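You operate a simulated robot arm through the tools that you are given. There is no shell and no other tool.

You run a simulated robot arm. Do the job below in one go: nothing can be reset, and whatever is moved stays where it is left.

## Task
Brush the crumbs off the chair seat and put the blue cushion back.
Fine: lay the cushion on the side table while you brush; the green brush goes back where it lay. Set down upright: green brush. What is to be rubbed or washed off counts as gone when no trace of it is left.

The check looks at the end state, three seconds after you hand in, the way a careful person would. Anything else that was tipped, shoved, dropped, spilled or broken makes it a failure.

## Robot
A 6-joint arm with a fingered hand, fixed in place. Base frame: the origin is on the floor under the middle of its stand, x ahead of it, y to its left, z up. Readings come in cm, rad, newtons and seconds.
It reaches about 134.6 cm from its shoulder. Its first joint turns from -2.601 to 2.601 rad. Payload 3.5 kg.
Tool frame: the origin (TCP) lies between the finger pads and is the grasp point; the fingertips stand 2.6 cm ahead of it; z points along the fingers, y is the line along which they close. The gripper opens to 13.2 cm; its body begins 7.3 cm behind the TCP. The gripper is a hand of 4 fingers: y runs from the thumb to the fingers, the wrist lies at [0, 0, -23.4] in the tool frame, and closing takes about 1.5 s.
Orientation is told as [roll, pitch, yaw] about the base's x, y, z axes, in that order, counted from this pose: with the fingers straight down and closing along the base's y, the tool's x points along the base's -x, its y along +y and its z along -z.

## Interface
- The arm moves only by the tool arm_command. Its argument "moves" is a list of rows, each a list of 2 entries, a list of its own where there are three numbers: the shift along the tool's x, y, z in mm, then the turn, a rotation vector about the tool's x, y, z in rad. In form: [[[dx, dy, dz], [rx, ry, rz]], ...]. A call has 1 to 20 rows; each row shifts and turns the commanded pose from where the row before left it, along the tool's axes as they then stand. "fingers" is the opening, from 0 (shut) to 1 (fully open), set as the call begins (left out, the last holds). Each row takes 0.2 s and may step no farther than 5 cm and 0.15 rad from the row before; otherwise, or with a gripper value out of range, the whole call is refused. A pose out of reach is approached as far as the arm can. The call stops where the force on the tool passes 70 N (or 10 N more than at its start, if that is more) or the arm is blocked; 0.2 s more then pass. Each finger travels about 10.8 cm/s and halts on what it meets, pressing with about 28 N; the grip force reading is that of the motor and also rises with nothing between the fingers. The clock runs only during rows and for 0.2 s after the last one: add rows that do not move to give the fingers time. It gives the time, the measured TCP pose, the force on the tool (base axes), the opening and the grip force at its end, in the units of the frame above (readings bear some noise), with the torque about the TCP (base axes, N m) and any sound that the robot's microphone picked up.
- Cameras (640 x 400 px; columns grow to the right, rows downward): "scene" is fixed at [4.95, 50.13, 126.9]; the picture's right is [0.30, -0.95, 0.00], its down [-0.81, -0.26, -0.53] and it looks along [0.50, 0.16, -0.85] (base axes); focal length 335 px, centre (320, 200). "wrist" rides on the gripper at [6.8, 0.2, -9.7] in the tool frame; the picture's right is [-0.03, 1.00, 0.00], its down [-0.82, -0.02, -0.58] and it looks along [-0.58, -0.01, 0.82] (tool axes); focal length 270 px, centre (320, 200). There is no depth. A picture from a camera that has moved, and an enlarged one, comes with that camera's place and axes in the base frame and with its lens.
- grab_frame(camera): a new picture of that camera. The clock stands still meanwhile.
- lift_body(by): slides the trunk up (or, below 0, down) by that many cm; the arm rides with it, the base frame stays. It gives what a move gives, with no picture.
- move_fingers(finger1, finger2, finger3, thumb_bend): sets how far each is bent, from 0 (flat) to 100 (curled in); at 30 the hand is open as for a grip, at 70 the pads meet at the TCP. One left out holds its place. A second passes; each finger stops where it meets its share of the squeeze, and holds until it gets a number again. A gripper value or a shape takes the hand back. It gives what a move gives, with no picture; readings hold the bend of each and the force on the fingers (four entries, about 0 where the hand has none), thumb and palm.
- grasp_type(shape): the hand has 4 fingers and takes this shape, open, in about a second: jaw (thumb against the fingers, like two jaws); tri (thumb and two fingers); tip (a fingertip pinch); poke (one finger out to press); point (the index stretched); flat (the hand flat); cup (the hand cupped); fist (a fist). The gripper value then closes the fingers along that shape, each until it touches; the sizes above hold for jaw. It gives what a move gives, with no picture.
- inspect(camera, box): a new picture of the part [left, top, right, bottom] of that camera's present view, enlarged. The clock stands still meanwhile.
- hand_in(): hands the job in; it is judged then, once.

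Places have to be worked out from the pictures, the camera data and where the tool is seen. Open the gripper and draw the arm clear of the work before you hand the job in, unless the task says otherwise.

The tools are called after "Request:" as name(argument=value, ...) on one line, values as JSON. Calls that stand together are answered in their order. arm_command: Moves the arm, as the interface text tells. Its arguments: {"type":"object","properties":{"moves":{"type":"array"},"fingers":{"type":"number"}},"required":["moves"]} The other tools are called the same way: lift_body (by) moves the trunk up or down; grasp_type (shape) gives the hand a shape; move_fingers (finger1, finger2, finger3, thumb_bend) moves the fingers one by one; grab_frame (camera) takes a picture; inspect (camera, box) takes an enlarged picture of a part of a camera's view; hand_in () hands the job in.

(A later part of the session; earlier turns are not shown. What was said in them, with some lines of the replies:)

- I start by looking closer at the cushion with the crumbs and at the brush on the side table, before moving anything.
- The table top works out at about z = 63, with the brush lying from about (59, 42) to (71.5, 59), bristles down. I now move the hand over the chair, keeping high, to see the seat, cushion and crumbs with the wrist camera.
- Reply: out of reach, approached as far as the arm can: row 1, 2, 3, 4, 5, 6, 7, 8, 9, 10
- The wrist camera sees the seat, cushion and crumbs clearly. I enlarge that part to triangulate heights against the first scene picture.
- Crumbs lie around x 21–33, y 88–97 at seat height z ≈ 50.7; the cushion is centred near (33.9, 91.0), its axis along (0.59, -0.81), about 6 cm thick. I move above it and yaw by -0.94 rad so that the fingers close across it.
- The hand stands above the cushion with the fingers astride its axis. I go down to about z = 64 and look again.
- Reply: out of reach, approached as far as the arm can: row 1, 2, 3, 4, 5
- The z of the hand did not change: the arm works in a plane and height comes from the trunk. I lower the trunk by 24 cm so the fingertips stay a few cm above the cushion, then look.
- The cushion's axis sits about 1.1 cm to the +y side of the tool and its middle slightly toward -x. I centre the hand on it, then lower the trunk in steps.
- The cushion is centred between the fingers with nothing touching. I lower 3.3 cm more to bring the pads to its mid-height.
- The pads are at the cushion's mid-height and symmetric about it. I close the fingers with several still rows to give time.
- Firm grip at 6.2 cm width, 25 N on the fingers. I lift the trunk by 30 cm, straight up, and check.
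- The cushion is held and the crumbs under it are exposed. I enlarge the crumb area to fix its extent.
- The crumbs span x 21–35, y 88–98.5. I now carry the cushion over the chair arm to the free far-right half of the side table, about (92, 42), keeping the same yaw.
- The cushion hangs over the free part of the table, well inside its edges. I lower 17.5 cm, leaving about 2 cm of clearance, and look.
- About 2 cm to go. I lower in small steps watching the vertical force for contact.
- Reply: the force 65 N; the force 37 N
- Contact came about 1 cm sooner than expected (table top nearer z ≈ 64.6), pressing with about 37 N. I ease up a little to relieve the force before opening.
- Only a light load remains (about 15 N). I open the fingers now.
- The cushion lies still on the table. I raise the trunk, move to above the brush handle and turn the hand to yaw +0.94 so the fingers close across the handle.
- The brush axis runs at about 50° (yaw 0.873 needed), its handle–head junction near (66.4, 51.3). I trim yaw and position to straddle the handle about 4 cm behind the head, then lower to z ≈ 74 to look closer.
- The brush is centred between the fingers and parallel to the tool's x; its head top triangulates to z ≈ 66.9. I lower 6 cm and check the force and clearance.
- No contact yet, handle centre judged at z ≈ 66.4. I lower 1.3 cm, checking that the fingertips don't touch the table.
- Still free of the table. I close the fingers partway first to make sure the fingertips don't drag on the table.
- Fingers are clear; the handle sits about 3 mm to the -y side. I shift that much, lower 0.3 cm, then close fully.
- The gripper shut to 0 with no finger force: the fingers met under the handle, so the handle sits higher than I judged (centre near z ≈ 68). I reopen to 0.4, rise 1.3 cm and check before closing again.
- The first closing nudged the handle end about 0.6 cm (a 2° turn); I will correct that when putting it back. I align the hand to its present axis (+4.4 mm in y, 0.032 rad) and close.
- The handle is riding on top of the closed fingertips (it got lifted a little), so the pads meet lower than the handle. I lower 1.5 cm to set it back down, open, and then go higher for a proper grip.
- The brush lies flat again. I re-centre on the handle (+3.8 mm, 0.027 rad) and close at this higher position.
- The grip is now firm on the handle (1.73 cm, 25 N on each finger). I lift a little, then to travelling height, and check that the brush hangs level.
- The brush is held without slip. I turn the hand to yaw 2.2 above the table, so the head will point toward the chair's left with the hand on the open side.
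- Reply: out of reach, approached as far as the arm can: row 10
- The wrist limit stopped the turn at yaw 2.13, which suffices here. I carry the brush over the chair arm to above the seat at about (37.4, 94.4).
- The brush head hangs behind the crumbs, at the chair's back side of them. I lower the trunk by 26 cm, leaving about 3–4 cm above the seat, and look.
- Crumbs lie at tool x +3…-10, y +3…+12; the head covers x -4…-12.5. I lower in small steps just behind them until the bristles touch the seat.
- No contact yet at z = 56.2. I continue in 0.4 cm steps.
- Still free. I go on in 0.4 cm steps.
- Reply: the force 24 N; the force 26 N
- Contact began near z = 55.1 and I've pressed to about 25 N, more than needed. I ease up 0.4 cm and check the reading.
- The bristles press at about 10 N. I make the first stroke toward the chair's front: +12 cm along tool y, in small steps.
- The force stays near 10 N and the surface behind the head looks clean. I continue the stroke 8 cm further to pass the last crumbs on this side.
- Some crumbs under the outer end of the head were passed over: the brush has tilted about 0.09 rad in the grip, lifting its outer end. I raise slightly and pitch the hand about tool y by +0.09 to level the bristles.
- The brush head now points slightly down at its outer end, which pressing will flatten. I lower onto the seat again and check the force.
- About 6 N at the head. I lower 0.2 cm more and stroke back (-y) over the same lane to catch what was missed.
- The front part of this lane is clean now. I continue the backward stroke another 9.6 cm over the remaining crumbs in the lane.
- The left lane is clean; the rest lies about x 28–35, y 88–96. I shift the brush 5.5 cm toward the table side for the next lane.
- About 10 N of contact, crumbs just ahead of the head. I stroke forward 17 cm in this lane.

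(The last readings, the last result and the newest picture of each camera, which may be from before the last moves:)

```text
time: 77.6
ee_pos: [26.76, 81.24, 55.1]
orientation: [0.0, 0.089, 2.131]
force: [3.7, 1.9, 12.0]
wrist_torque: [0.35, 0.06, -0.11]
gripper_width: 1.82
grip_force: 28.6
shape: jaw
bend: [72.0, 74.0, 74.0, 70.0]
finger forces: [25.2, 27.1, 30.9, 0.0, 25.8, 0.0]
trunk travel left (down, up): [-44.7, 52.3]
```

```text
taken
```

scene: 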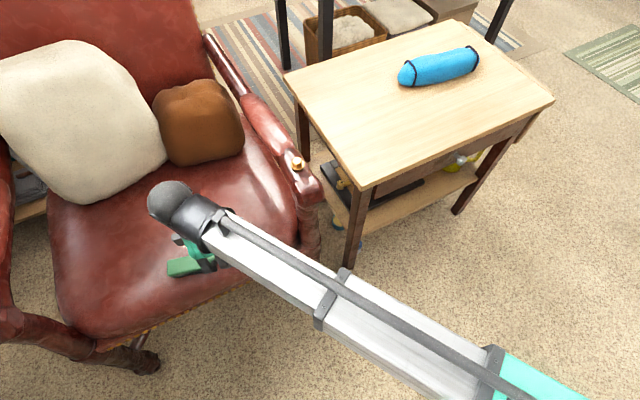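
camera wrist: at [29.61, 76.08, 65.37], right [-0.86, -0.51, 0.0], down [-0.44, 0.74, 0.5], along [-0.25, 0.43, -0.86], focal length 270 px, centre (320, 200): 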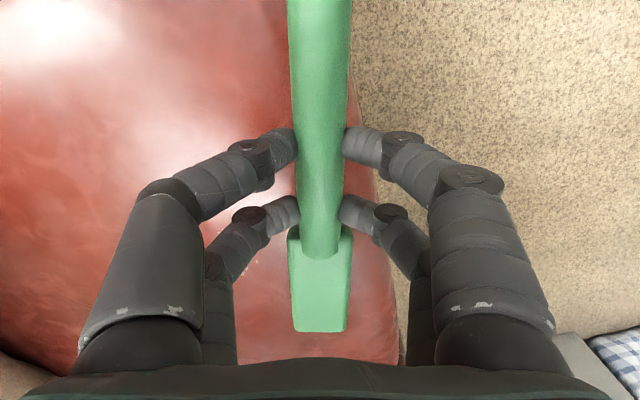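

Most crumbs in view are gone. I look closely at the seat behind the brush for leftovers.

Request:
inspect(camera="wrist", box=[140, 80, 300, 340])

Request:
inspect(camera="scene", box=[130, 170, 290, 290])

```text
1.54 times, centred on (220, 210) of wrist
camera zoom: at [29.61, 76.08, 65.37], right [-0.86, -0.51, 0.0], down [-0.44, 0.74, 0.5], along [-0.25, 0.43, -0.86], focal length 416 px, centre (474, 185)
```

zoom: 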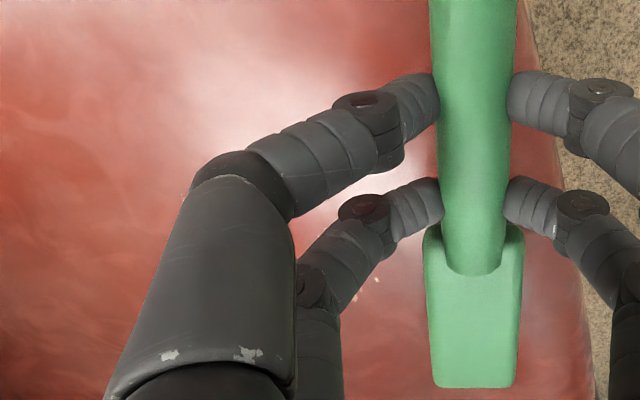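

```text
3.33 times, centred on (210, 230) of scene
camera zoom: at [4.95, 50.13, 126.9], right [0.3, -0.95, 0.0], down [-0.81, -0.26, -0.53], along [0.5, 0.16, -0.85], focal length 1116 px, centre (687, 100)
```

zoom: 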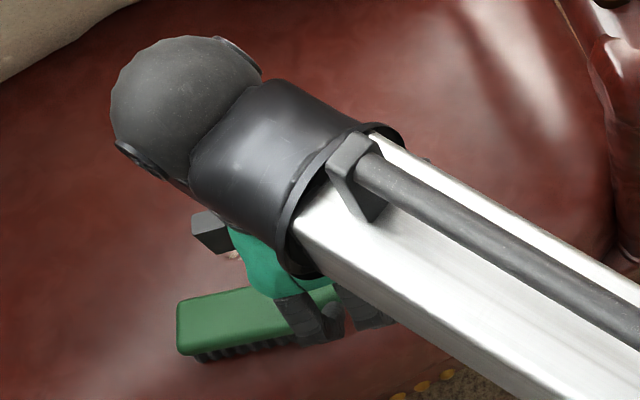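

Two small specks remain just behind the head. I stroke back over the same lane, then lift to look at the whole area.

Request:
arm_command(moves=[[[0, -12, 0], [0, 0, 0]], [[0, -12, 0], [0, 0, 0]], [[0, -12, 0], [0, 0, 0]], [[0, -12, 0], [0, 0, 0]], [[0, -12, 0], [0, 0, 0]], [[0, -12, 0], [0, 0, 0]], [[0, -12, 0], [0, 0, 0]], [[0, -12, 0], [0, 0, 0]], [[0, -12, 0], [0, 0, 0]], [[0, -12, 0], [0, 0, 0]], [[0, -12, 0], [0, 0, 0]], [[0, -12, 0], [0, 0, 0]], [[0, -12, 0], [0, 0, 0]], [[0, -12, 0], [0, 0, 0]]])

Request:
inspect(camera="scene", box=[130, 170, 290, 290])

Request:
grab_frame(camera="wrist")

```text
time: 80.6
ee_pos: [40.97, 90.13, 54.92]
orientation: [0.0, 0.088, 2.131]
force: [-3.1, -1.4, 8.2]
wrist_torque: [0.21, 0.2, 0.14]
gripper_width: 1.84
grip_force: 28.0
shape: jaw
bend: [72.0, 74.0, 74.0, 70.0]
finger forces: [25.2, 31.3, 27.2, 0.1, 25.9, 0.1]
trunk travel left (down, up): [-44.7, 52.3]
```

```text
3.33 times, centred on (210, 230) of scene
camera zoom: at [4.95, 50.13, 126.9], right [0.3, -0.95, 0.0], down [-0.81, -0.26, -0.53], along [0.5, 0.16, -0.85], focal length 1116 px, centre (687, 100)
```

zoom: 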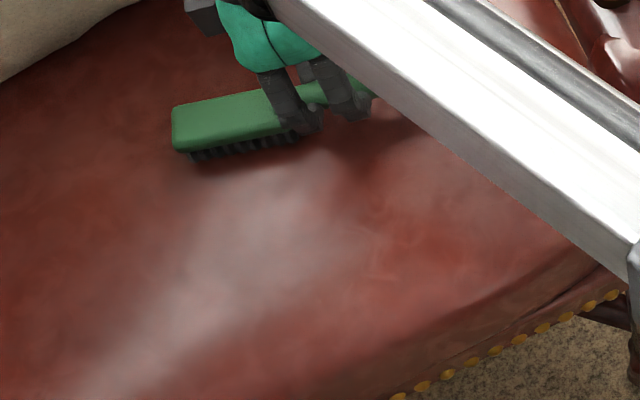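

```text
taken
camera wrist: at [43.82, 85.02, 65.39], right [-0.86, -0.51, 0.0], down [-0.44, 0.74, 0.5], along [-0.25, 0.43, -0.86], focal length 270 px, centre (320, 200)
```

wrist: 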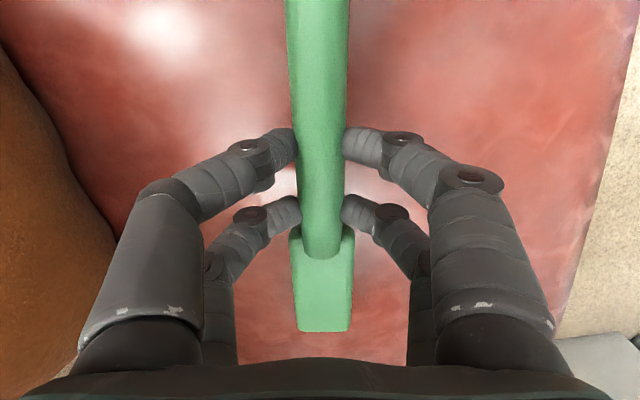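

The seat looks clean from both views. I raise the brush well up and inspect the seat thoroughly.

Request:
lift_body(by=31)

Request:
inspect(camera="scene", box=[130, 190, 250, 270])

Request:
inspect(camera="scene", box=[40, 150, 340, 350])

Request:
grab_frame(camera="wrist")

```text
time: 83.6
ee_pos: [41.03, 90.13, 86.0]
orientation: [0.001, 0.091, 2.13]
force: [-0.9, -0.5, -1.2]
wrist_torque: [-0.06, -0.04, -0.02]
gripper_width: 1.81
grip_force: 27.9
shape: jaw
bend: [72.0, 73.0, 73.0, 70.0]
finger forces: [26.0, 26.5, 26.1, 0.0, 26.4, 0.0]
trunk travel left (down, up): [-75.7, 21.3]
```

```text
5.00 times, centred on (190, 230) of scene
camera zoom: at [4.95, 50.13, 126.9], right [0.3, -0.95, 0.0], down [-0.81, -0.26, -0.53], along [0.5, 0.16, -0.85], focal length 1673 px, centre (970, 50)
```

zoom: 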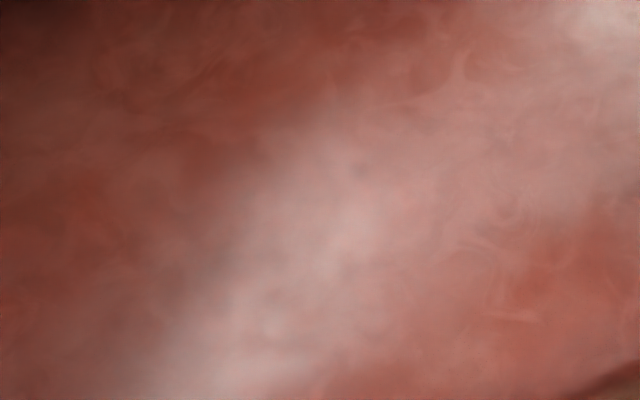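

```text
2.00 times, centred on (190, 250) of scene
camera zoom: at [4.95, 50.13, 126.9], right [0.3, -0.95, 0.0], down [-0.81, -0.26, -0.53], along [0.5, 0.16, -0.85], focal length 669 px, centre (580, 100)
```

zoom: 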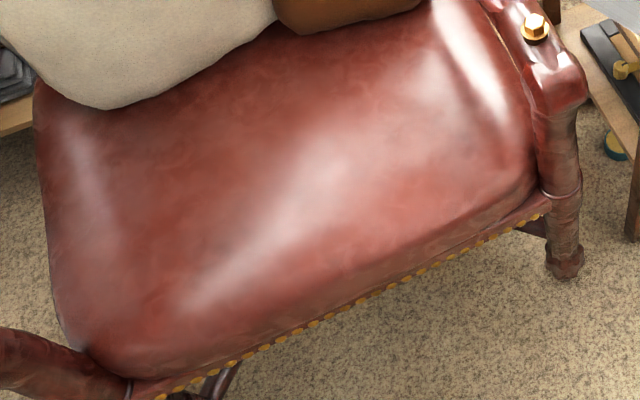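

```text
taken
camera wrist: at [43.85, 85.05, 96.29], right [-0.86, -0.51, 0.0], down [-0.44, 0.74, 0.5], along [-0.25, 0.43, -0.86], focal length 270 px, centre (320, 200)
```

wrist: 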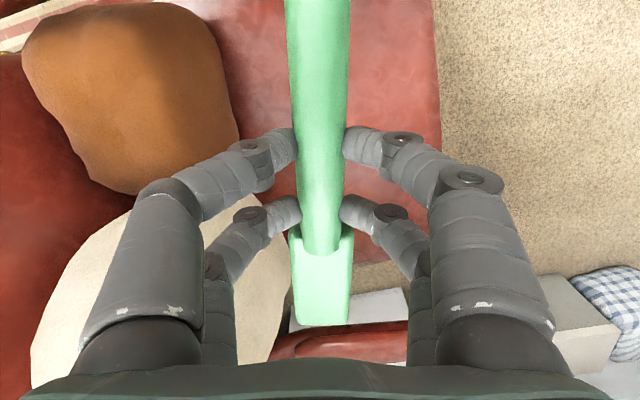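

The seat is entirely clean — no crumb left. Now I level the hand, carry the brush back over the table and turn it back to yaw 0.87.

Request:
arm_command(moves=[[[0, 0, 0], [0, -0.09, 0]], [[47.8, 2.65, 0], [0, 0, 0]], [[47.8, 2.65, 0], [0, 0, 0]], [[47.8, 2.65, 0], [0, 0, 0]], [[47.8, 2.65, 0], [0, 0, 0]], [[47.8, 2.65, 0], [0, 0, 0]], [[47.8, 2.65, 0], [0, 0, 0]], [[47.8, 2.65, 0], [0, 0, 0]], [[47.8, 2.65, 0], [0, 0, 0]], [[47.8, 2.65, 0], [0, 0, 0]], [[0, 0, 0], [0, 0, 0.14]], [[0, 0, 0], [0, 0, 0.14]], [[0, 0, 0], [0, 0, 0.14]], [[0, 0, 0], [0, 0, 0.14]], [[0, 0, 0], [0, 0, 0.14]], [[0, 0, 0], [0, 0, 0.14]], [[0, 0, 0], [0, 0, 0.14]], [[0, 0, 0], [0, 0, 0.14]], [[0, 0, 0], [0, 0, 0.14]], [[0, 0, 0], [0, 0, 0]]])

Request:
grab_frame(camera="wrist")

Request:
grab_frame(camera="scene")

```text
time: 87.8
ee_pos: [61.81, 52.48, 85.93]
orientation: [0.002, -0.001, 0.869]
force: [0.4, -0.6, -0.8]
wrist_torque: [-0.06, 0.08, 0.0]
gripper_width: 1.8
grip_force: 28.2
shape: jaw
bend: [72.0, 73.0, 73.0, 70.0]
finger forces: [25.7, 26.1, 25.9, 0.0, 25.9, 0.0]
trunk travel left (down, up): [-75.7, 21.3]
```

```text
taken
camera wrist: at [57.16, 47.38, 95.63], right [-0.75, 0.66, 0.0], down [0.54, 0.61, 0.58], along [0.38, 0.43, -0.82], focal length 270 px, centre (320, 200)
```

wrist: 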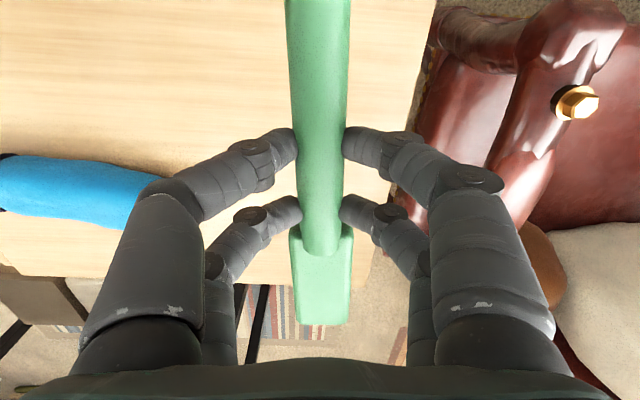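

```text
taken
```

scene: 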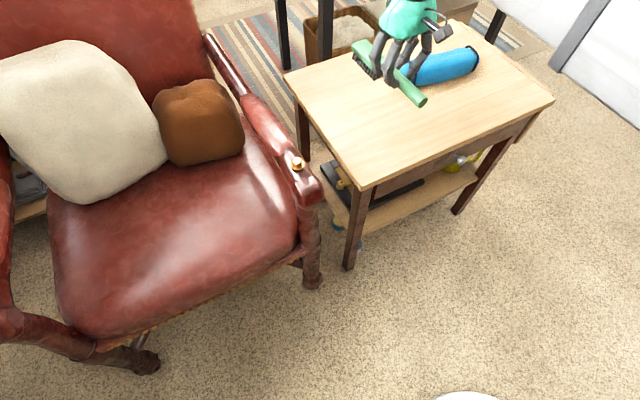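

The brush hangs straight in the hand. I shift to the original grip spot (64.2, 48.2), pitch by 0.065 to level the brush, and lower to about 2 cm above its resting height.

Request:
arm_command(moves=[[[8.4, -23.1, 0], [0, 0, 0]], [[8.4, -23.1, 0], [0, 0, 0]], [[0, 0, 0], [0, 0.065, 0]], [[0, 0, 0], [0, 0, 0]]])

Request:
lift_body(by=-14)

Request:
grab_frame(camera="wrist")

Request:
inspect(camera="scene", box=[280, 20, 560, 195])

```text
time: 88.8
ee_pos: [64.23, 48.19, 85.97]
orientation: [-0.001, 0.068, 0.871]
force: [-0.2, 0.3, -0.9]
wrist_torque: [-0.09, 0.04, 0.02]
gripper_width: 1.8
grip_force: 28.5
shape: jaw
bend: [72.0, 73.0, 73.0, 70.0]
finger forces: [25.7, 26.2, 25.9, 0.0, 25.9, 0.0]
trunk travel left (down, up): [-75.7, 21.3]
```

```text
time: 90.5
ee_pos: [64.21, 48.1, 71.99]
orientation: [0.0, 0.063, 0.871]
force: [-0.2, 0.5, -2.1]
wrist_torque: [-0.06, 0.03, 0.01]
gripper_width: 1.8
grip_force: 28.0
shape: jaw
bend: [72.0, 73.0, 73.0, 70.0]
finger forces: [25.8, 26.2, 25.9, 0.1, 25.8, 0.0]
trunk travel left (down, up): [-61.7, 35.3]
```

```text
taken
camera wrist: at [60.08, 43.55, 82.11], right [-0.75, 0.66, 0.0], down [0.56, 0.64, 0.52], along [0.35, 0.39, -0.85], focal length 270 px, centre (320, 200)
```

wrist: 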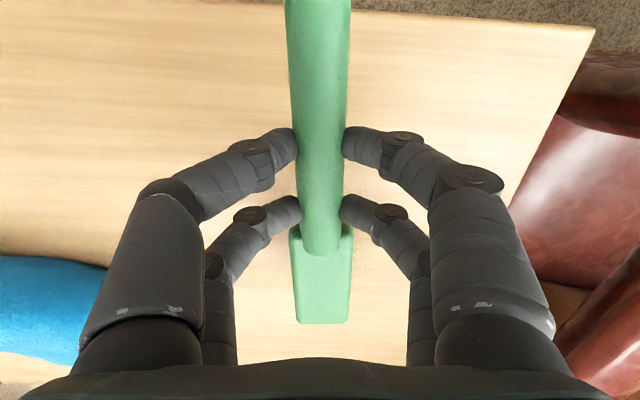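

```text
2.29 times, centred on (420, 108) of scene
camera zoom: at [4.95, 50.13, 126.9], right [0.3, -0.95, 0.0], down [-0.81, -0.26, -0.53], along [0.5, 0.16, -0.85], focal length 765 px, centre (91, 411)
```

zoom: 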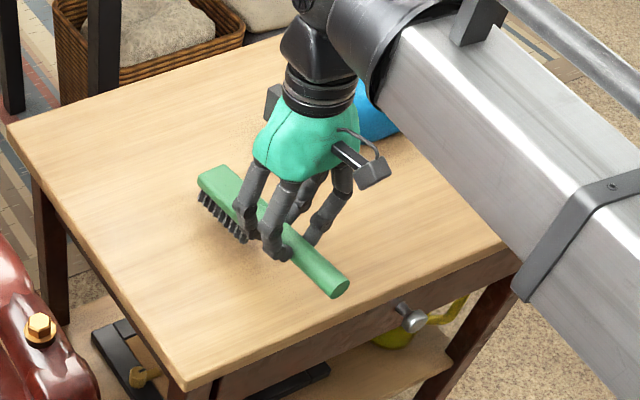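

Compared with the first picture, the brush is right above its original place, about 2.4 cm up. I lower gently, watching for contact.

Request:
lift_body(by=-1.8)

Request:
lift_body(by=-0.4)

Request:
inspect(camera="scene", box=[280, 20, 560, 195])

```text
time: 91.2
ee_pos: [64.32, 48.2, 70.11]
orientation: [-0.001, 0.065, 0.872]
force: [-0.4, 0.0, -1.4]
wrist_torque: [-0.07, 0.05, -0.03]
gripper_width: 1.79
grip_force: 27.4
shape: jaw
bend: [72.0, 73.0, 73.0, 70.0]
finger forces: [25.7, 26.2, 25.9, 0.1, 25.9, 0.0]
trunk travel left (down, up): [-59.9, 37.1]
```

```text
time: 91.7
ee_pos: [64.22, 48.14, 69.78]
orientation: [-0.001, 0.063, 0.871]
force: [0.1, 0.5, -1.7]
wrist_torque: [-0.01, 0.06, 0.01]
gripper_width: 1.82
grip_force: 28.0
shape: jaw
bend: [72.0, 73.0, 73.0, 70.0]
finger forces: [25.5, 26.2, 25.8, 0.1, 25.9, 0.0]
trunk travel left (down, up): [-59.5, 37.5]
```

```text
2.29 times, centred on (420, 108) of scene
camera zoom: at [4.95, 50.13, 126.9], right [0.3, -0.95, 0.0], down [-0.81, -0.26, -0.53], along [0.5, 0.16, -0.85], focal length 765 px, centre (91, 411)
```

zoom: 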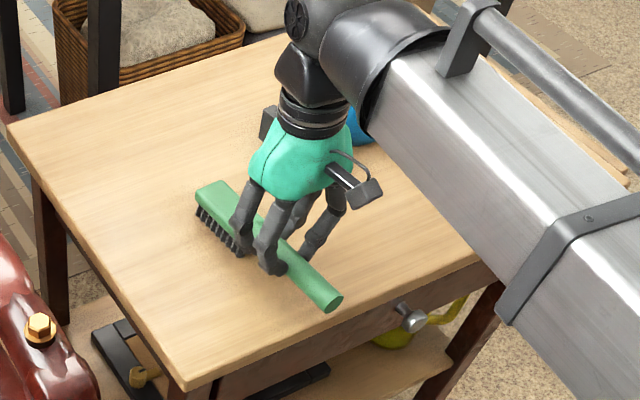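

It now matches the first picture within a pixel or two, with contact just starting. I lower another 0.2 cm to seat the bristles.

Request:
lift_body(by=-0.2)

Request:
lift_body(by=-0.2)

Request:
inspect(camera="scene", box=[340, 60, 450, 170])

```text
time: 92.2
ee_pos: [64.25, 48.03, 69.61]
orientation: [0.0, 0.063, 0.87]
force: [0.3, -0.2, -0.1]
wrist_torque: [0.04, -0.06, 0.0]
gripper_width: 1.79
grip_force: 28.2
shape: jaw
bend: [72.0, 73.0, 73.0, 70.0]
finger forces: [25.5, 26.6, 26.4, 0.0, 25.6, 0.0]
trunk travel left (down, up): [-59.3, 37.7]
```

```text
time: 92.7
ee_pos: [64.18, 48.13, 69.36]
orientation: [0.0, 0.064, 0.873]
force: [-0.8, -2.1, 9.5]
wrist_torque: [0.17, -0.17, -0.07]
gripper_width: 1.78
grip_force: 28.9
shape: jaw
bend: [72.0, 73.0, 74.0, 70.0]
finger forces: [25.3, 27.2, 27.2, 0.1, 25.5, 0.0]
trunk travel left (down, up): [-59.1, 37.9]
```

```text
3.64 times, centred on (395, 115) of scene
camera zoom: at [4.95, 50.13, 126.9], right [0.3, -0.95, 0.0], down [-0.81, -0.26, -0.53], along [0.5, 0.16, -0.85], focal length 1217 px, centre (47, 509)
```

zoom: 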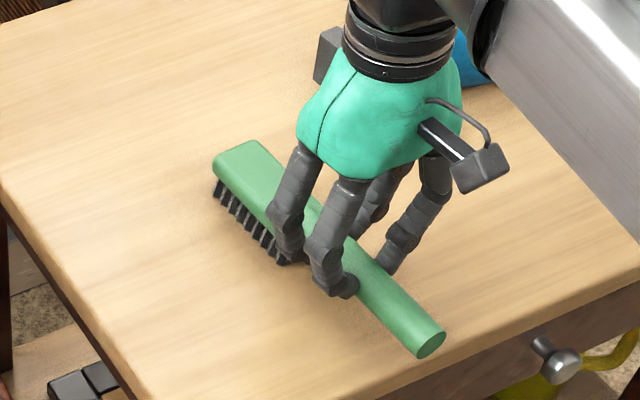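

The brush rests on its bristles in its old place with a light 10 N load. I ease up 0.1 cm and open the fingers.

Request:
lift_body(by=0.15)

Request:
arm_command(moves=[[[0, 0, 0], [0, 0, 0]], [[0, 0, 0], [0, 0, 0]], [[0, 0, 0], [0, 0, 0]], [[0, 0, 0], [0, 0, 0]], [[0, 0, 0], [0, 0, 0]]], fingers=0.5)

Request:
grab_frame(camera="wrist")

Request:
inspect(camera="scene", box=[340, 60, 450, 170])

```text
time: 93.2
ee_pos: [64.15, 48.22, 69.46]
orientation: [0.001, 0.064, 0.871]
force: [-0.4, -0.5, 2.0]
wrist_torque: [0.07, -0.04, 0.0]
gripper_width: 1.79
grip_force: 27.8
shape: jaw
bend: [72.0, 73.0, 73.0, 70.0]
finger forces: [25.5, 26.9, 26.6, 0.0, 25.7, 0.0]
trunk travel left (down, up): [-59.3, 37.7]
```

```text
time: 94.4
ee_pos: [64.26, 48.05, 69.49]
orientation: [-0.001, 0.065, 0.871]
force: [0.0, -0.1, 0.4]
wrist_torque: [-0.02, 0.0, 0.02]
gripper_width: 6.54
grip_force: 0.0
shape: jaw
bend: [73.0, 73.0, 73.0, 70.0]
finger forces: [0.0, 0.0, 0.0, 0.0, 0.0, 0.0]
trunk travel left (down, up): [-59.3, 37.7]
```

```text
taken
camera wrist: at [60.07, 43.55, 79.66], right [-0.75, 0.66, 0.0], down [0.56, 0.64, 0.52], along [0.35, 0.39, -0.85], focal length 270 px, centre (320, 200)
```

wrist: 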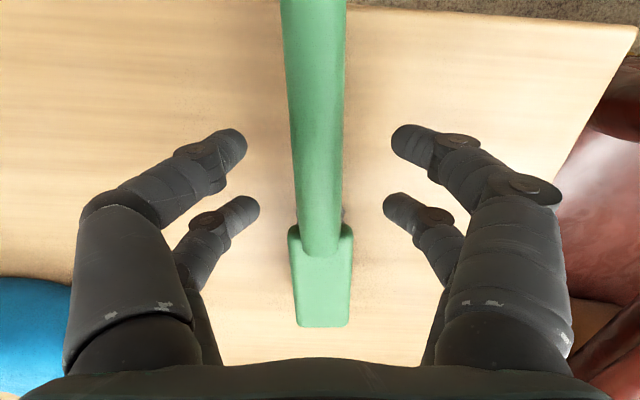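

```text
3.64 times, centred on (395, 115) of scene
camera zoom: at [4.95, 50.13, 126.9], right [0.3, -0.95, 0.0], down [-0.81, -0.26, -0.53], along [0.5, 0.16, -0.85], focal length 1217 px, centre (47, 509)
```

zoom: 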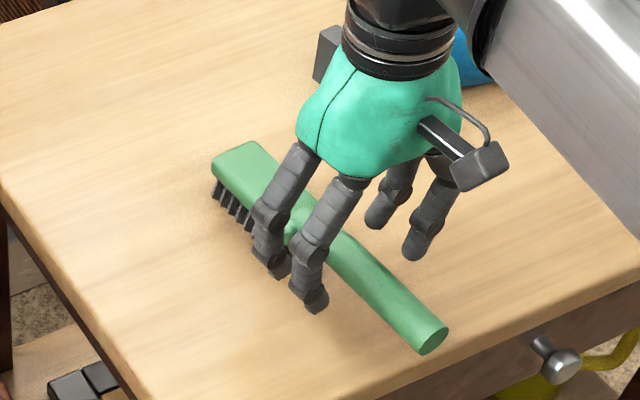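

The brush lies exactly as in the first picture. I rise straight up, then level the hand, open fully, and go back over the cushion with yaw -0.94.

Request:
lift_body(by=18)

Request:
arm_command(moves=[[[0, 0, 0], [0, -0.065, 0]], [[-22, -42, 0], [0, 0, 0]], [[-22, -42, 0], [0, 0, 0]], [[-22, -42, 0], [0, 0, 0]], [[-22, -42, 0], [0, 0, 0]], [[-22, -42, 0], [0, 0, 0]], [[-22, -42, 0], [0, 0, 0]], [[0, 0, 0], [0, 0, 0.1392]], [[0, 0, 0], [0, 0, 0.1392]], [[0, 0, 0], [0, 0, 0.1392]], [[0, 0, 0], [0, 0, 0.1392]], [[0, 0, 0], [0, 0, 0.1392]], [[0, 0, 0], [0, 0, 0.1392]], [[0, 0, 0], [0, 0, 0.1392]], [[0, 0, 0], [0, 0, 0.1392]], [[0, 0, 0], [0, 0, 0.1392]], [[0, 0, 0], [0, 0, 0.1392]], [[0, 0, 0], [0, 0, 0.1392]], [[0, 0, 0], [0, 0, 0.1392]], [[0, 0, 0], [0, 0, 0.1392]]], fingers=1)

Request:
grab_frame(camera="wrist")

Request:
inspect(camera="scene", box=[280, 0, 600, 200])

```text
time: 96.4
ee_pos: [64.24, 48.16, 87.48]
orientation: [0.001, 0.063, 0.871]
force: [-0.1, -0.6, 0.1]
wrist_torque: [0.02, 0.03, -0.01]
gripper_width: 6.55
grip_force: 0.0
shape: jaw
bend: [73.0, 73.0, 73.0, 70.0]
finger forces: [0.0, 0.0, 0.0, 0.0, 0.1, 0.0]
trunk travel left (down, up): [-77.3, 19.7]
```

```text
time: 100.6
ee_pos: [92.11, 42.0, 87.53]
orientation: [0.0, 0.0, -0.942]
force: [0.3, 0.3, 0.8]
wrist_torque: [0.04, -0.02, 0.01]
gripper_width: 13.19
grip_force: 0.0
shape: jaw
bend: [30.0, 30.0, 30.0, 30.0]
finger forces: [0.0, 0.0, 0.0, 0.0, 0.0, 0.0]
trunk travel left (down, up): [-77.3, 19.7]
```

```text
taken
camera wrist: at [88.08, 47.7, 97.19], right [0.82, 0.57, 0.0], down [0.46, -0.67, 0.58], along [0.33, -0.48, -0.82], focal length 270 px, centre (320, 200)
```

wrist: 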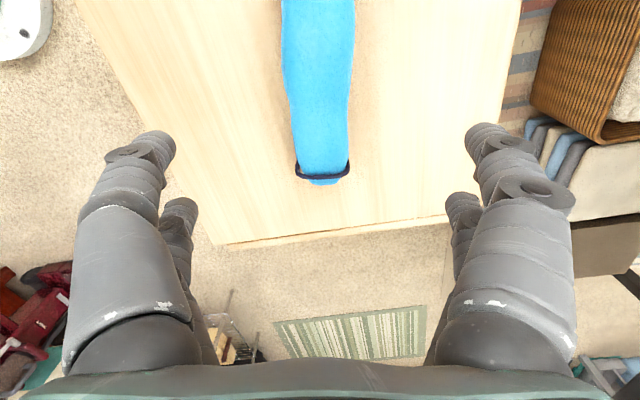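

```text
2.00 times, centred on (440, 100) of scene
camera zoom: at [4.95, 50.13, 126.9], right [0.3, -0.95, 0.0], down [-0.81, -0.26, -0.53], along [0.5, 0.16, -0.85], focal length 669 px, centre (80, 400)
```

zoom: 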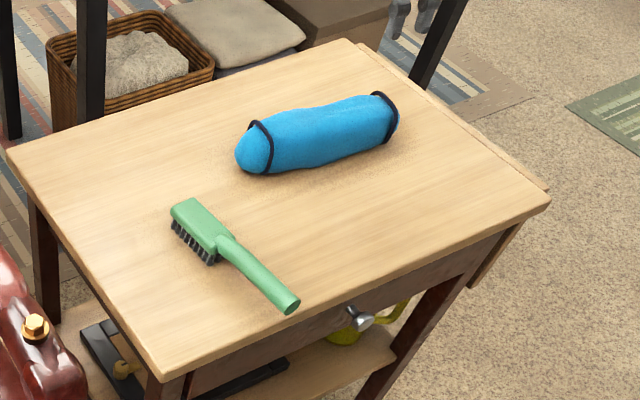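

Brush and cushion both lie as expected. I lower over the cushion toward the grasp height, with a stop to check alignment.

Request:
lift_body(by=-15)

Request:
grab_frame(camera="wrist")

```text
time: 102.4
ee_pos: [92.15, 41.93, 72.41]
orientation: [-0.001, 0.001, -0.94]
force: [0.0, 0.1, 0.5]
wrist_torque: [0.02, 0.03, 0.01]
gripper_width: 13.19
grip_force: 0.0
shape: jaw
bend: [30.0, 30.0, 30.0, 30.0]
finger forces: [0.1, 0.0, 0.0, 0.0, 0.1, 0.0]
trunk travel left (down, up): [-62.3, 34.7]
```

```text
taken
camera wrist: at [88.06, 47.69, 82.19], right [0.82, 0.57, 0.0], down [0.47, -0.67, 0.58], along [0.33, -0.47, -0.82], focal length 270 px, centre (320, 200)
```

wrist: 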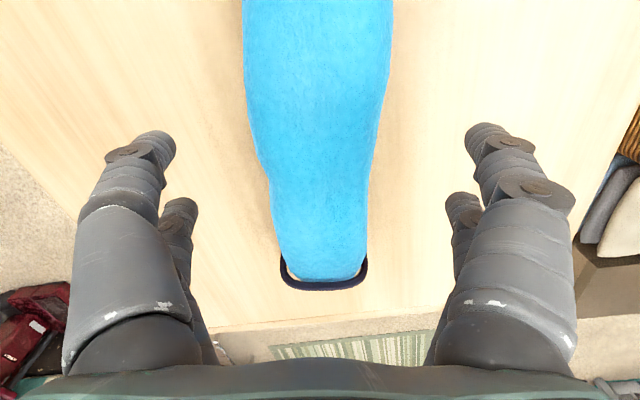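

Well centred. I lower 4.2 cm to the grasp height and close the fingers.

Request:
lift_body(by=-4.2)

Request:
arm_command(moves=[[[0, 0, 0], [0, 0, 0]], [[0, 0, 0], [0, 0, 0]], [[0, 0, 0], [0, 0, 0]], [[0, 0, 0], [0, 0, 0]], [[0, 0, 0], [0, 0, 0]], [[0, 0, 0], [0, 0, 0]], [[0, 0, 0], [0, 0, 0]], [[0, 0, 0], [0, 0, 0]]], fingers=0)

Request:
grab_frame(camera="wrist")

```text
time: 103.2
ee_pos: [92.0, 42.0, 68.24]
orientation: [0.0, 0.001, -0.94]
force: [0.1, -0.3, 0.3]
wrist_torque: [0.0, 0.0, 0.01]
gripper_width: 13.18
grip_force: 0.0
shape: jaw
bend: [30.0, 30.0, 30.0, 30.0]
finger forces: [0.0, 0.0, 0.0, 0.0, 0.1, 0.0]
trunk travel left (down, up): [-58.1, 38.9]
```

```text
time: 105.0
ee_pos: [91.91, 42.08, 68.19]
orientation: [-0.001, 0.0, -0.938]
force: [0.1, -0.1, -0.1]
wrist_torque: [-0.02, 0.02, 0.01]
gripper_width: 6.11
grip_force: 28.1
shape: jaw
bend: [73.0, 73.0, 73.0, 70.0]
finger forces: [25.4, 25.0, 25.1, 0.0, 25.8, 0.1]
trunk travel left (down, up): [-58.1, 38.9]
```

```text
taken
camera wrist: at [88.07, 47.69, 77.97], right [0.82, 0.57, 0.0], down [0.47, -0.67, 0.58], along [0.33, -0.47, -0.82], focal length 270 px, centre (320, 200)
```

wrist: 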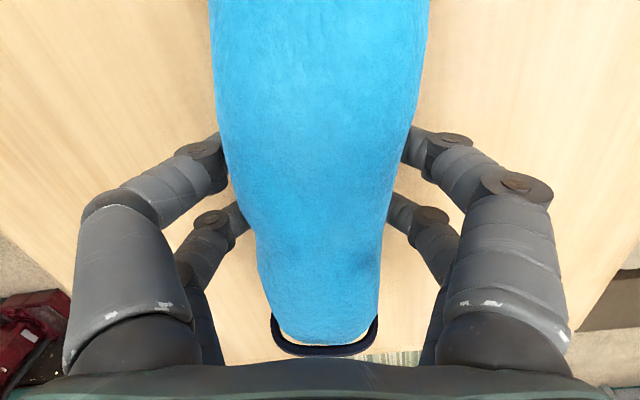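

Firm grip again (6.1 cm, 25 N). I lift the cushion 18 cm and carry it back along the same path to above its old place on the seat.

Request:
lift_body(by=18)

Request:
arm_command(moves=[[[45.7, -10.6, 0], [0, 0, 0]], [[45.7, -10.6, 0], [0, 0, 0]], [[45.7, -10.6, 0], [0, 0, 0]], [[45.7, -10.6, 0], [0, 0, 0]], [[45.7, -10.6, 0], [0, 0, 0]], [[45.7, -10.6, 0], [0, 0, 0]], [[45.7, -10.6, 0], [0, 0, 0]], [[45.7, -10.6, 0], [0, 0, 0]], [[45.7, -10.6, 0], [0, 0, 0]], [[45.7, -10.6, 0], [0, 0, 0]], [[45.7, -10.6, 0], [0, 0, 0]], [[45.7, -10.6, 0], [0, 0, 0]], [[45.7, -10.6, 0], [0, 0, 0]], [[45.7, -10.6, 0], [0, 0, 0]], [[45.7, -10.6, 0], [0, 0, 0]], [[45.7, -10.6, 0], [0, 0, 0]], [[0, 0, 0], [0, 0, 0]]])

Request:
grab_frame(camera="wrist")

Request:
grab_frame(camera="scene")

```text
time: 107.0
ee_pos: [92.0, 41.97, 86.18]
orientation: [0.0, 0.0, -0.941]
force: [-1.1, -0.2, -1.3]
wrist_torque: [-0.01, -0.02, 0.0]
gripper_width: 6.09
grip_force: 27.7
shape: jaw
bend: [73.0, 73.0, 73.0, 70.0]
finger forces: [25.4, 25.0, 25.1, 0.0, 25.7, 0.1]
trunk travel left (down, up): [-76.1, 20.9]
```

```text
time: 110.6
ee_pos: [35.09, 91.08, 86.12]
orientation: [0.0, 0.0, -0.938]
force: [0.0, 1.0, -1.4]
wrist_torque: [0.0, -0.01, 0.0]
gripper_width: 6.07
grip_force: 27.6
shape: jaw
bend: [73.0, 73.0, 73.0, 70.0]
finger forces: [25.3, 25.0, 25.2, 0.0, 25.6, 0.0]
trunk travel left (down, up): [-76.1, 20.9]
```

```text
taken
camera wrist: at [31.19, 96.75, 95.96], right [0.82, 0.57, 0.0], down [0.46, -0.67, 0.58], along [0.33, -0.47, -0.82], focal length 270 px, centre (320, 200)
```

wrist: 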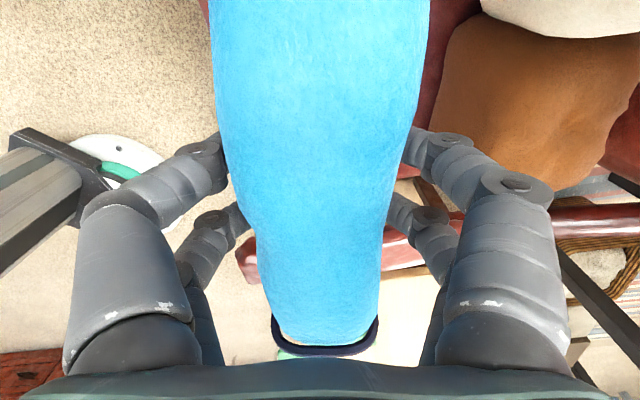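

```text
taken
```

scene: 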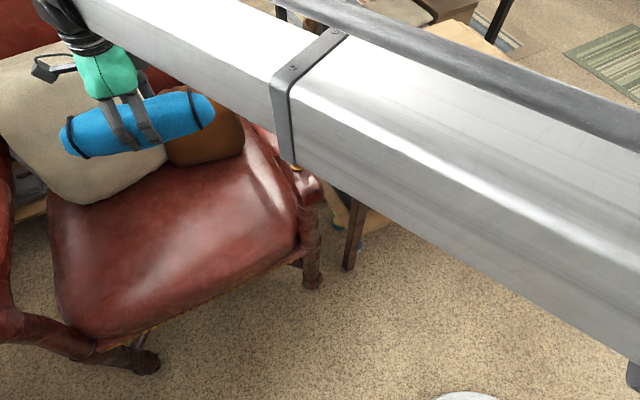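

The cushion hangs in the same attitude as when it was lifted, only ~0.7 cm higher in the hand. I lower 30 cm over its old place and check the view.

Request:
lift_body(by=-30)

Request:
inspect(camera="scene", box=[100, 150, 340, 300])

```text
time: 113.6
ee_pos: [35.2, 91.07, 56.24]
orientation: [0.0, 0.001, -0.939]
force: [-0.5, 0.4, -1.0]
wrist_torque: [-0.02, -0.01, 0.0]
gripper_width: 6.09
grip_force: 28.0
shape: jaw
bend: [73.0, 73.0, 73.0, 70.0]
finger forces: [25.4, 24.9, 25.1, 0.1, 25.7, 0.1]
trunk travel left (down, up): [-46.1, 50.9]
```

```text
2.67 times, centred on (220, 225) of scene
camera zoom: at [4.95, 50.13, 126.9], right [0.3, -0.95, 0.0], down [-0.81, -0.26, -0.53], along [0.5, 0.16, -0.85], focal length 892 px, centre (587, 133)
```

zoom: 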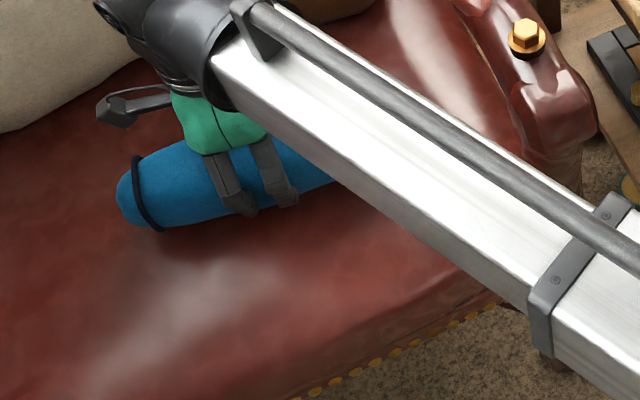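

Projected down the remaining ~2.3 cm, it lands right on its original outline. I lower in small steps and watch for contact.

Request:
lift_body(by=-1.6)

Request:
lift_body(by=-0.4)

Request:
lift_body(by=-0.3)

Request:
inspect(camera="scene", box=[100, 150, 340, 300])

```text
time: 114.3
ee_pos: [35.15, 90.99, 54.55]
orientation: [-0.001, -0.001, -0.939]
force: [-0.1, -1.0, -1.7]
wrist_torque: [0.01, 0.02, 0.01]
gripper_width: 6.05
grip_force: 27.5
shape: jaw
bend: [73.0, 73.0, 73.0, 70.0]
finger forces: [25.4, 25.0, 25.1, 0.0, 25.7, 0.0]
trunk travel left (down, up): [-44.5, 52.5]
```

```text
time: 114.8
ee_pos: [35.17, 91.06, 54.22]
orientation: [-0.001, 0.0, -0.94]
force: [-0.3, -0.7, -1.0]
wrist_torque: [0.05, -0.05, 0.0]
gripper_width: 6.07
grip_force: 27.6
shape: jaw
bend: [73.0, 73.0, 73.0, 70.0]
finger forces: [25.4, 25.0, 25.0, 0.0, 25.7, 0.0]
trunk travel left (down, up): [-44.1, 52.9]
```

```text
time: 115.3
ee_pos: [35.29, 90.99, 53.92]
orientation: [0.0, 0.0, -0.94]
force: [-0.1, 0.2, -1.5]
wrist_torque: [-0.05, -0.01, 0.02]
gripper_width: 6.06
grip_force: 28.1
shape: jaw
bend: [73.0, 73.0, 73.0, 70.0]
finger forces: [25.4, 25.1, 25.1, 0.0, 25.8, 0.0]
trunk travel left (down, up): [-43.8, 53.2]
```

```text
2.67 times, centred on (220, 225) of scene
camera zoom: at [4.95, 50.13, 126.9], right [0.3, -0.95, 0.0], down [-0.81, -0.26, -0.53], along [0.5, 0.16, -0.85], focal length 892 px, centre (587, 133)
```

zoom: 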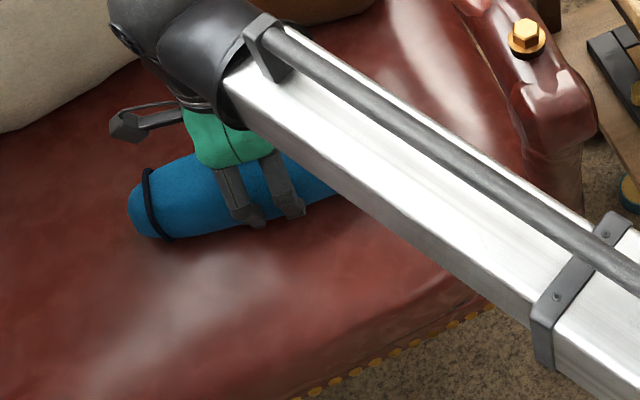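

Nearly down: the outline matches the original within a couple of pixels, no contact yet. I continue in 0.2–0.3 cm steps.

Request:
lift_body(by=-0.25)

Request:
lift_body(by=-0.2)

```text
time: 115.8
ee_pos: [35.27, 91.08, 53.7]
orientation: [0.0, -0.001, -0.94]
force: [0.8, 0.0, 3.7]
wrist_torque: [0.07, 0.15, -0.02]
gripper_width: 6.07
grip_force: 27.7
shape: jaw
bend: [73.0, 73.0, 73.0, 70.0]
finger forces: [25.8, 25.7, 25.1, 0.0, 26.3, 0.1]
trunk travel left (down, up): [-43.5, 53.5]
```

```text
time: 116.4
ee_pos: [35.29, 91.01, 53.62]
orientation: [0.003, 0.001, -0.939]
force: [0.8, 1.1, 16.2]
wrist_torque: [0.02, 0.21, -0.02]
gripper_width: 6.05
grip_force: 28.3
shape: jaw
bend: [73.0, 73.0, 74.0, 70.0]
finger forces: [26.6, 26.4, 25.1, 0.0, 26.9, 0.0]
trunk travel left (down, up): [-43.3, 53.7]
```

Contact reached at z ≈ 53.7 with about 16 N. I ease up slightly and open the fingers.

Request:
lift_body(by=0.15)

Request:
arm_command(moves=[[[0, 0, 0], [0, 0, 0]], [[0, 0, 0], [0, 0, 0]], [[0, 0, 0], [0, 0, 0]], [[0, 0, 0], [0, 0, 0]], [[0, 0, 0], [0, 0, 0]], [[0, 0, 0], [0, 0, 0]], [[0, 0, 0], [0, 0, 0]]], fingers=1)

Request:
grab_frame(camera="wrist")

Request:
inspect(camera="scene", box=[100, 150, 340, 300])

```text
time: 116.9
ee_pos: [35.21, 91.0, 53.69]
orientation: [0.0, 0.001, -0.939]
force: [-0.1, 0.4, 6.7]
wrist_torque: [0.05, 0.2, -0.03]
gripper_width: 6.06
grip_force: 27.8
shape: jaw
bend: [73.0, 73.0, 73.0, 70.0]
finger forces: [27.1, 26.9, 26.4, 0.0, 27.3, 0.0]
trunk travel left (down, up): [-43.5, 53.5]
```

```text
time: 118.5
ee_pos: [35.25, 91.05, 53.63]
orientation: [0.002, 0.001, -0.94]
force: [-0.6, 0.3, -0.9]
wrist_torque: [-0.04, 0.03, 0.01]
gripper_width: 13.18
grip_force: 0.1
shape: jaw
bend: [30.0, 30.0, 30.0, 30.0]
finger forces: [0.0, 0.1, 0.1, 0.0, 0.0, 0.0]
trunk travel left (down, up): [-43.5, 53.5]
```

```text
taken
camera wrist: at [31.24, 96.7, 63.39], right [0.82, 0.57, 0.0], down [0.47, -0.67, 0.58], along [0.33, -0.47, -0.82], focal length 270 px, centre (320, 200)
```

wrist: 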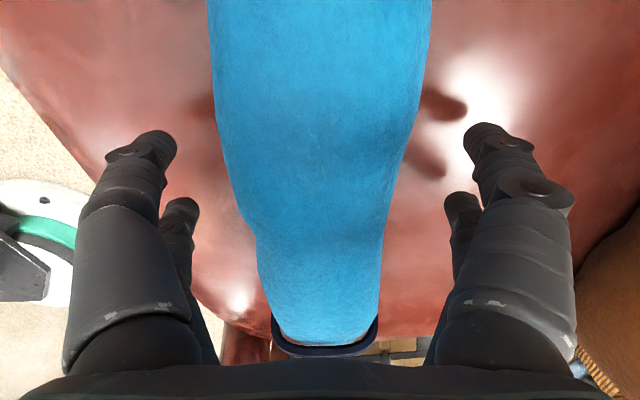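

```text
2.67 times, centred on (220, 225) of scene
camera zoom: at [4.95, 50.13, 126.9], right [0.3, -0.95, 0.0], down [-0.81, -0.26, -0.53], along [0.5, 0.16, -0.85], focal length 892 px, centre (587, 133)
```

zoom: 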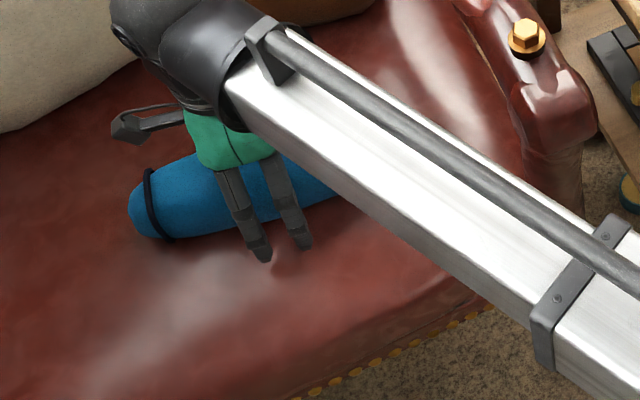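

The cushion rests on the seat, released. I raise the hand straight up and then draw the arm away from chair and table, and look at everything.

Request:
lift_body(by=33)

Request:
arm_command(moves=[[[0, -45, 0], [0, 0, 0]], [[-10, -45, 0], [0, 0, 0]], [[-20, -40, 0], [0, 0, 0]], [[-30, -38, 0], [0, 0, 0]], [[-35, -30, 0], [0, 0, 0]], [[-40, -28, 0], [0, 0, 0]], [[-40, -25, 0], [0, 0, 0]], [[-40, -20, 0], [0, 0, 0]], [[0, 0, 0], [0, 0, 0]]])

Request:
grab_frame(camera="scene")

Request:
inspect(camera="scene", box=[100, 150, 340, 300])

Request:
inspect(camera="scene", box=[280, 20, 560, 195])

```text
time: 121.7
ee_pos: [35.19, 90.97, 86.65]
orientation: [0.002, 0.0, -0.938]
force: [-0.5, 0.1, 0.1]
wrist_torque: [-0.01, 0.02, -0.01]
gripper_width: 13.19
grip_force: 0.0
shape: jaw
bend: [30.0, 30.0, 30.0, 30.0]
finger forces: [0.1, 0.1, 0.1, 0.0, 0.0, 0.0]
trunk travel left (down, up): [-76.5, 20.5]
```

```text
time: 123.7
ee_pos: [26.2, 57.63, 86.66]
orientation: [0.001, 0.001, -0.939]
force: [0.2, 0.1, -0.5]
wrist_torque: [0.01, 0.0, 0.0]
gripper_width: 13.2
grip_force: 0.1
shape: jaw
bend: [30.0, 30.0, 30.0, 30.0]
finger forces: [0.0, 0.0, 0.0, 0.1, 0.0, 0.0]
trunk travel left (down, up): [-76.5, 20.5]
```

```text
taken
```

scene: 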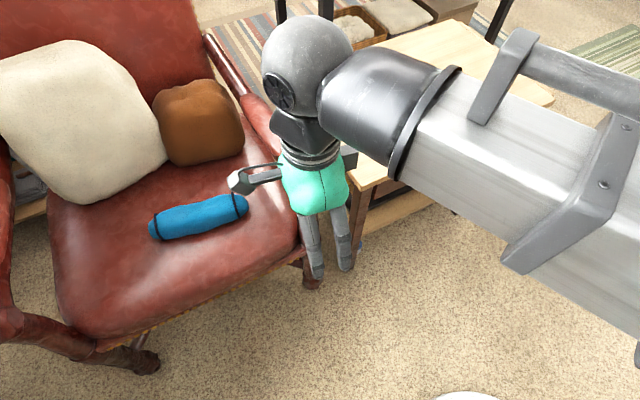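

```text
2.67 times, centred on (220, 225) of scene
camera zoom: at [4.95, 50.13, 126.9], right [0.3, -0.95, 0.0], down [-0.81, -0.26, -0.53], along [0.5, 0.16, -0.85], focal length 892 px, centre (587, 133)
```

zoom: 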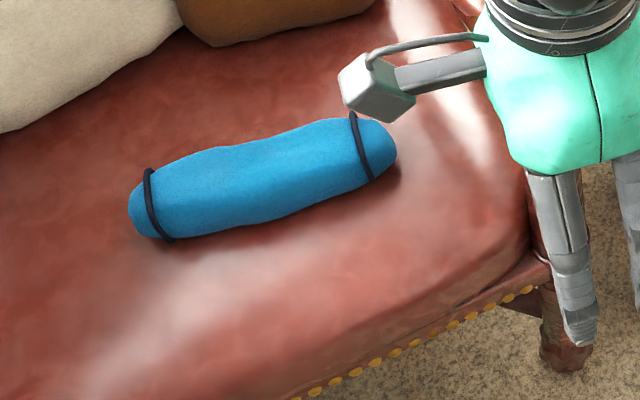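

```text
2.29 times, centred on (420, 108) of scene
camera zoom: at [4.95, 50.13, 126.9], right [0.3, -0.95, 0.0], down [-0.81, -0.26, -0.53], along [0.5, 0.16, -0.85], focal length 765 px, centre (91, 411)
```

zoom: 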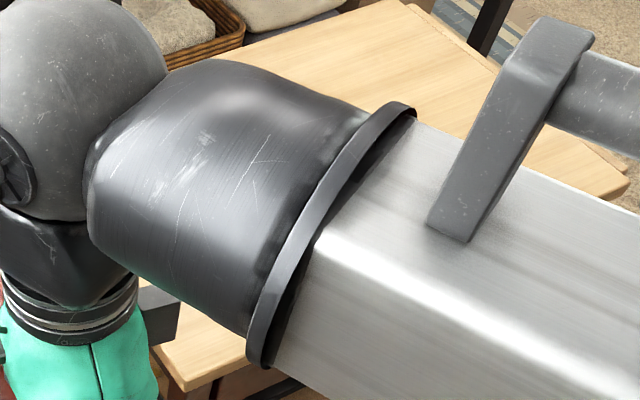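

Cushion matches its first picture and the seat is clean. I draw the arm farther off to the right front so both the table and the chair are free, and check again.

Request:
arm_command(moves=[[[-47.4, -4.9, 0], [0, 0, 0]], [[-47.4, -4.9, 0], [0, 0, 0]], [[-47.4, -4.9, 0], [0, 0, 0]], [[-47.4, -4.9, 0], [0, 0, 0]], [[-47.4, -4.9, 0], [0, 0, 0]], [[-47.4, -4.9, 0], [0, 0, 0]], [[-47.4, -4.9, 0], [0, 0, 0]], [[-47.4, -4.9, 0], [0, 0, 0]], [[-47.4, -4.9, 0], [0, 0, 0]], [[-47.4, -4.9, 0], [0, 0, 0]], [[-47.4, -4.9, 0], [0, 0, 0]], [[-47.4, -4.9, 0], [0, 0, 0]], [[-47.4, -4.9, 0], [0, 0, 0]], [[-47.4, -4.9, 0], [0, 0, 0]], [[0, 0, 0], [0, 0, 0]]])

Request:
grab_frame(camera="scene")

Request:
inspect(camera="scene", box=[280, 20, 560, 195])

Request:
inspect(camera="scene", box=[100, 150, 340, 300])

```text
time: 126.9
ee_pos: [60.86, 0.83, 86.65]
orientation: [-0.001, -0.001, -0.938]
force: [-0.2, -0.7, 0.1]
wrist_torque: [0.0, 0.01, -0.01]
gripper_width: 13.17
grip_force: 0.1
shape: jaw
bend: [30.0, 30.0, 30.0, 30.0]
finger forces: [0.0, 0.1, 0.0, 0.0, 0.1, 0.0]
out of reach, approached as far as the arm can: row 6, 7, 8
trunk travel left (down, up): [-76.5, 20.5]
```

```text
taken
```

scene: 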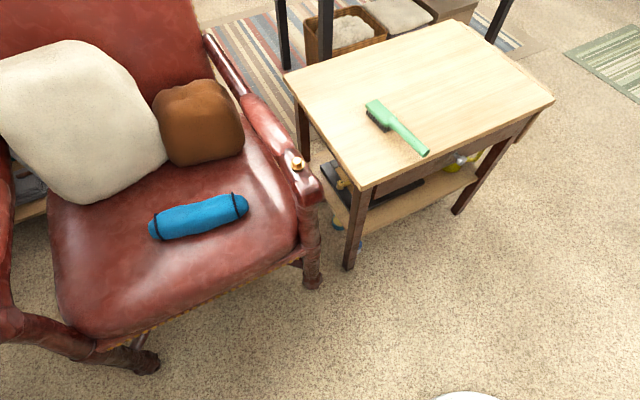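

```text
2.29 times, centred on (420, 108) of scene
camera zoom: at [4.95, 50.13, 126.9], right [0.3, -0.95, 0.0], down [-0.81, -0.26, -0.53], along [0.5, 0.16, -0.85], focal length 765 px, centre (91, 411)
```

zoom: 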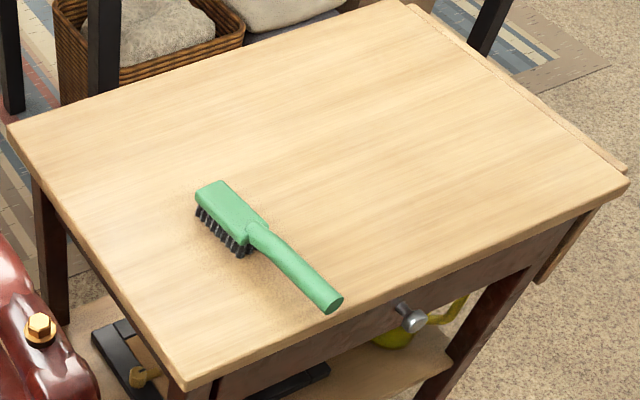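

```text
2.67 times, centred on (220, 225) of scene
camera zoom: at [4.95, 50.13, 126.9], right [0.3, -0.95, 0.0], down [-0.81, -0.26, -0.53], along [0.5, 0.16, -0.85], focal length 892 px, centre (587, 133)
```

zoom: 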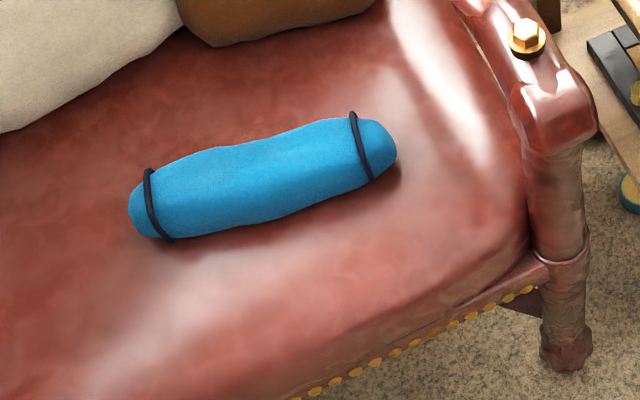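

The last pictures show the seat clean and the cushion and brush back where they started. The brush stands on its bristles, nothing else has moved, and the arm is clear with the gripper open, so I hand the job in.

Request:
hand_in()

```text
The job is handed in.
```

The chair seat is clean, the blue cushion is back in its old place, and the green brush is back where it lay. I've handed the job in.

- **Crumbs:** they came off in two lanes of strokes with the brush. The close-up pictures of the seat afterwards show no trace.
- **Cushion:** it lay on the far side of the side table while I brushed. In the final picture it matches its starting picture closely.
- **Brush:** it stands on its bristles on the table, within a pixel or two of the first picture. My first attempts to pick it up nudged the handle end by about half a centimetre, and I corrected that when I put it back.

Nothing else looks moved in the last pictures. The gripper is open and the arm is clear of the chair and table.
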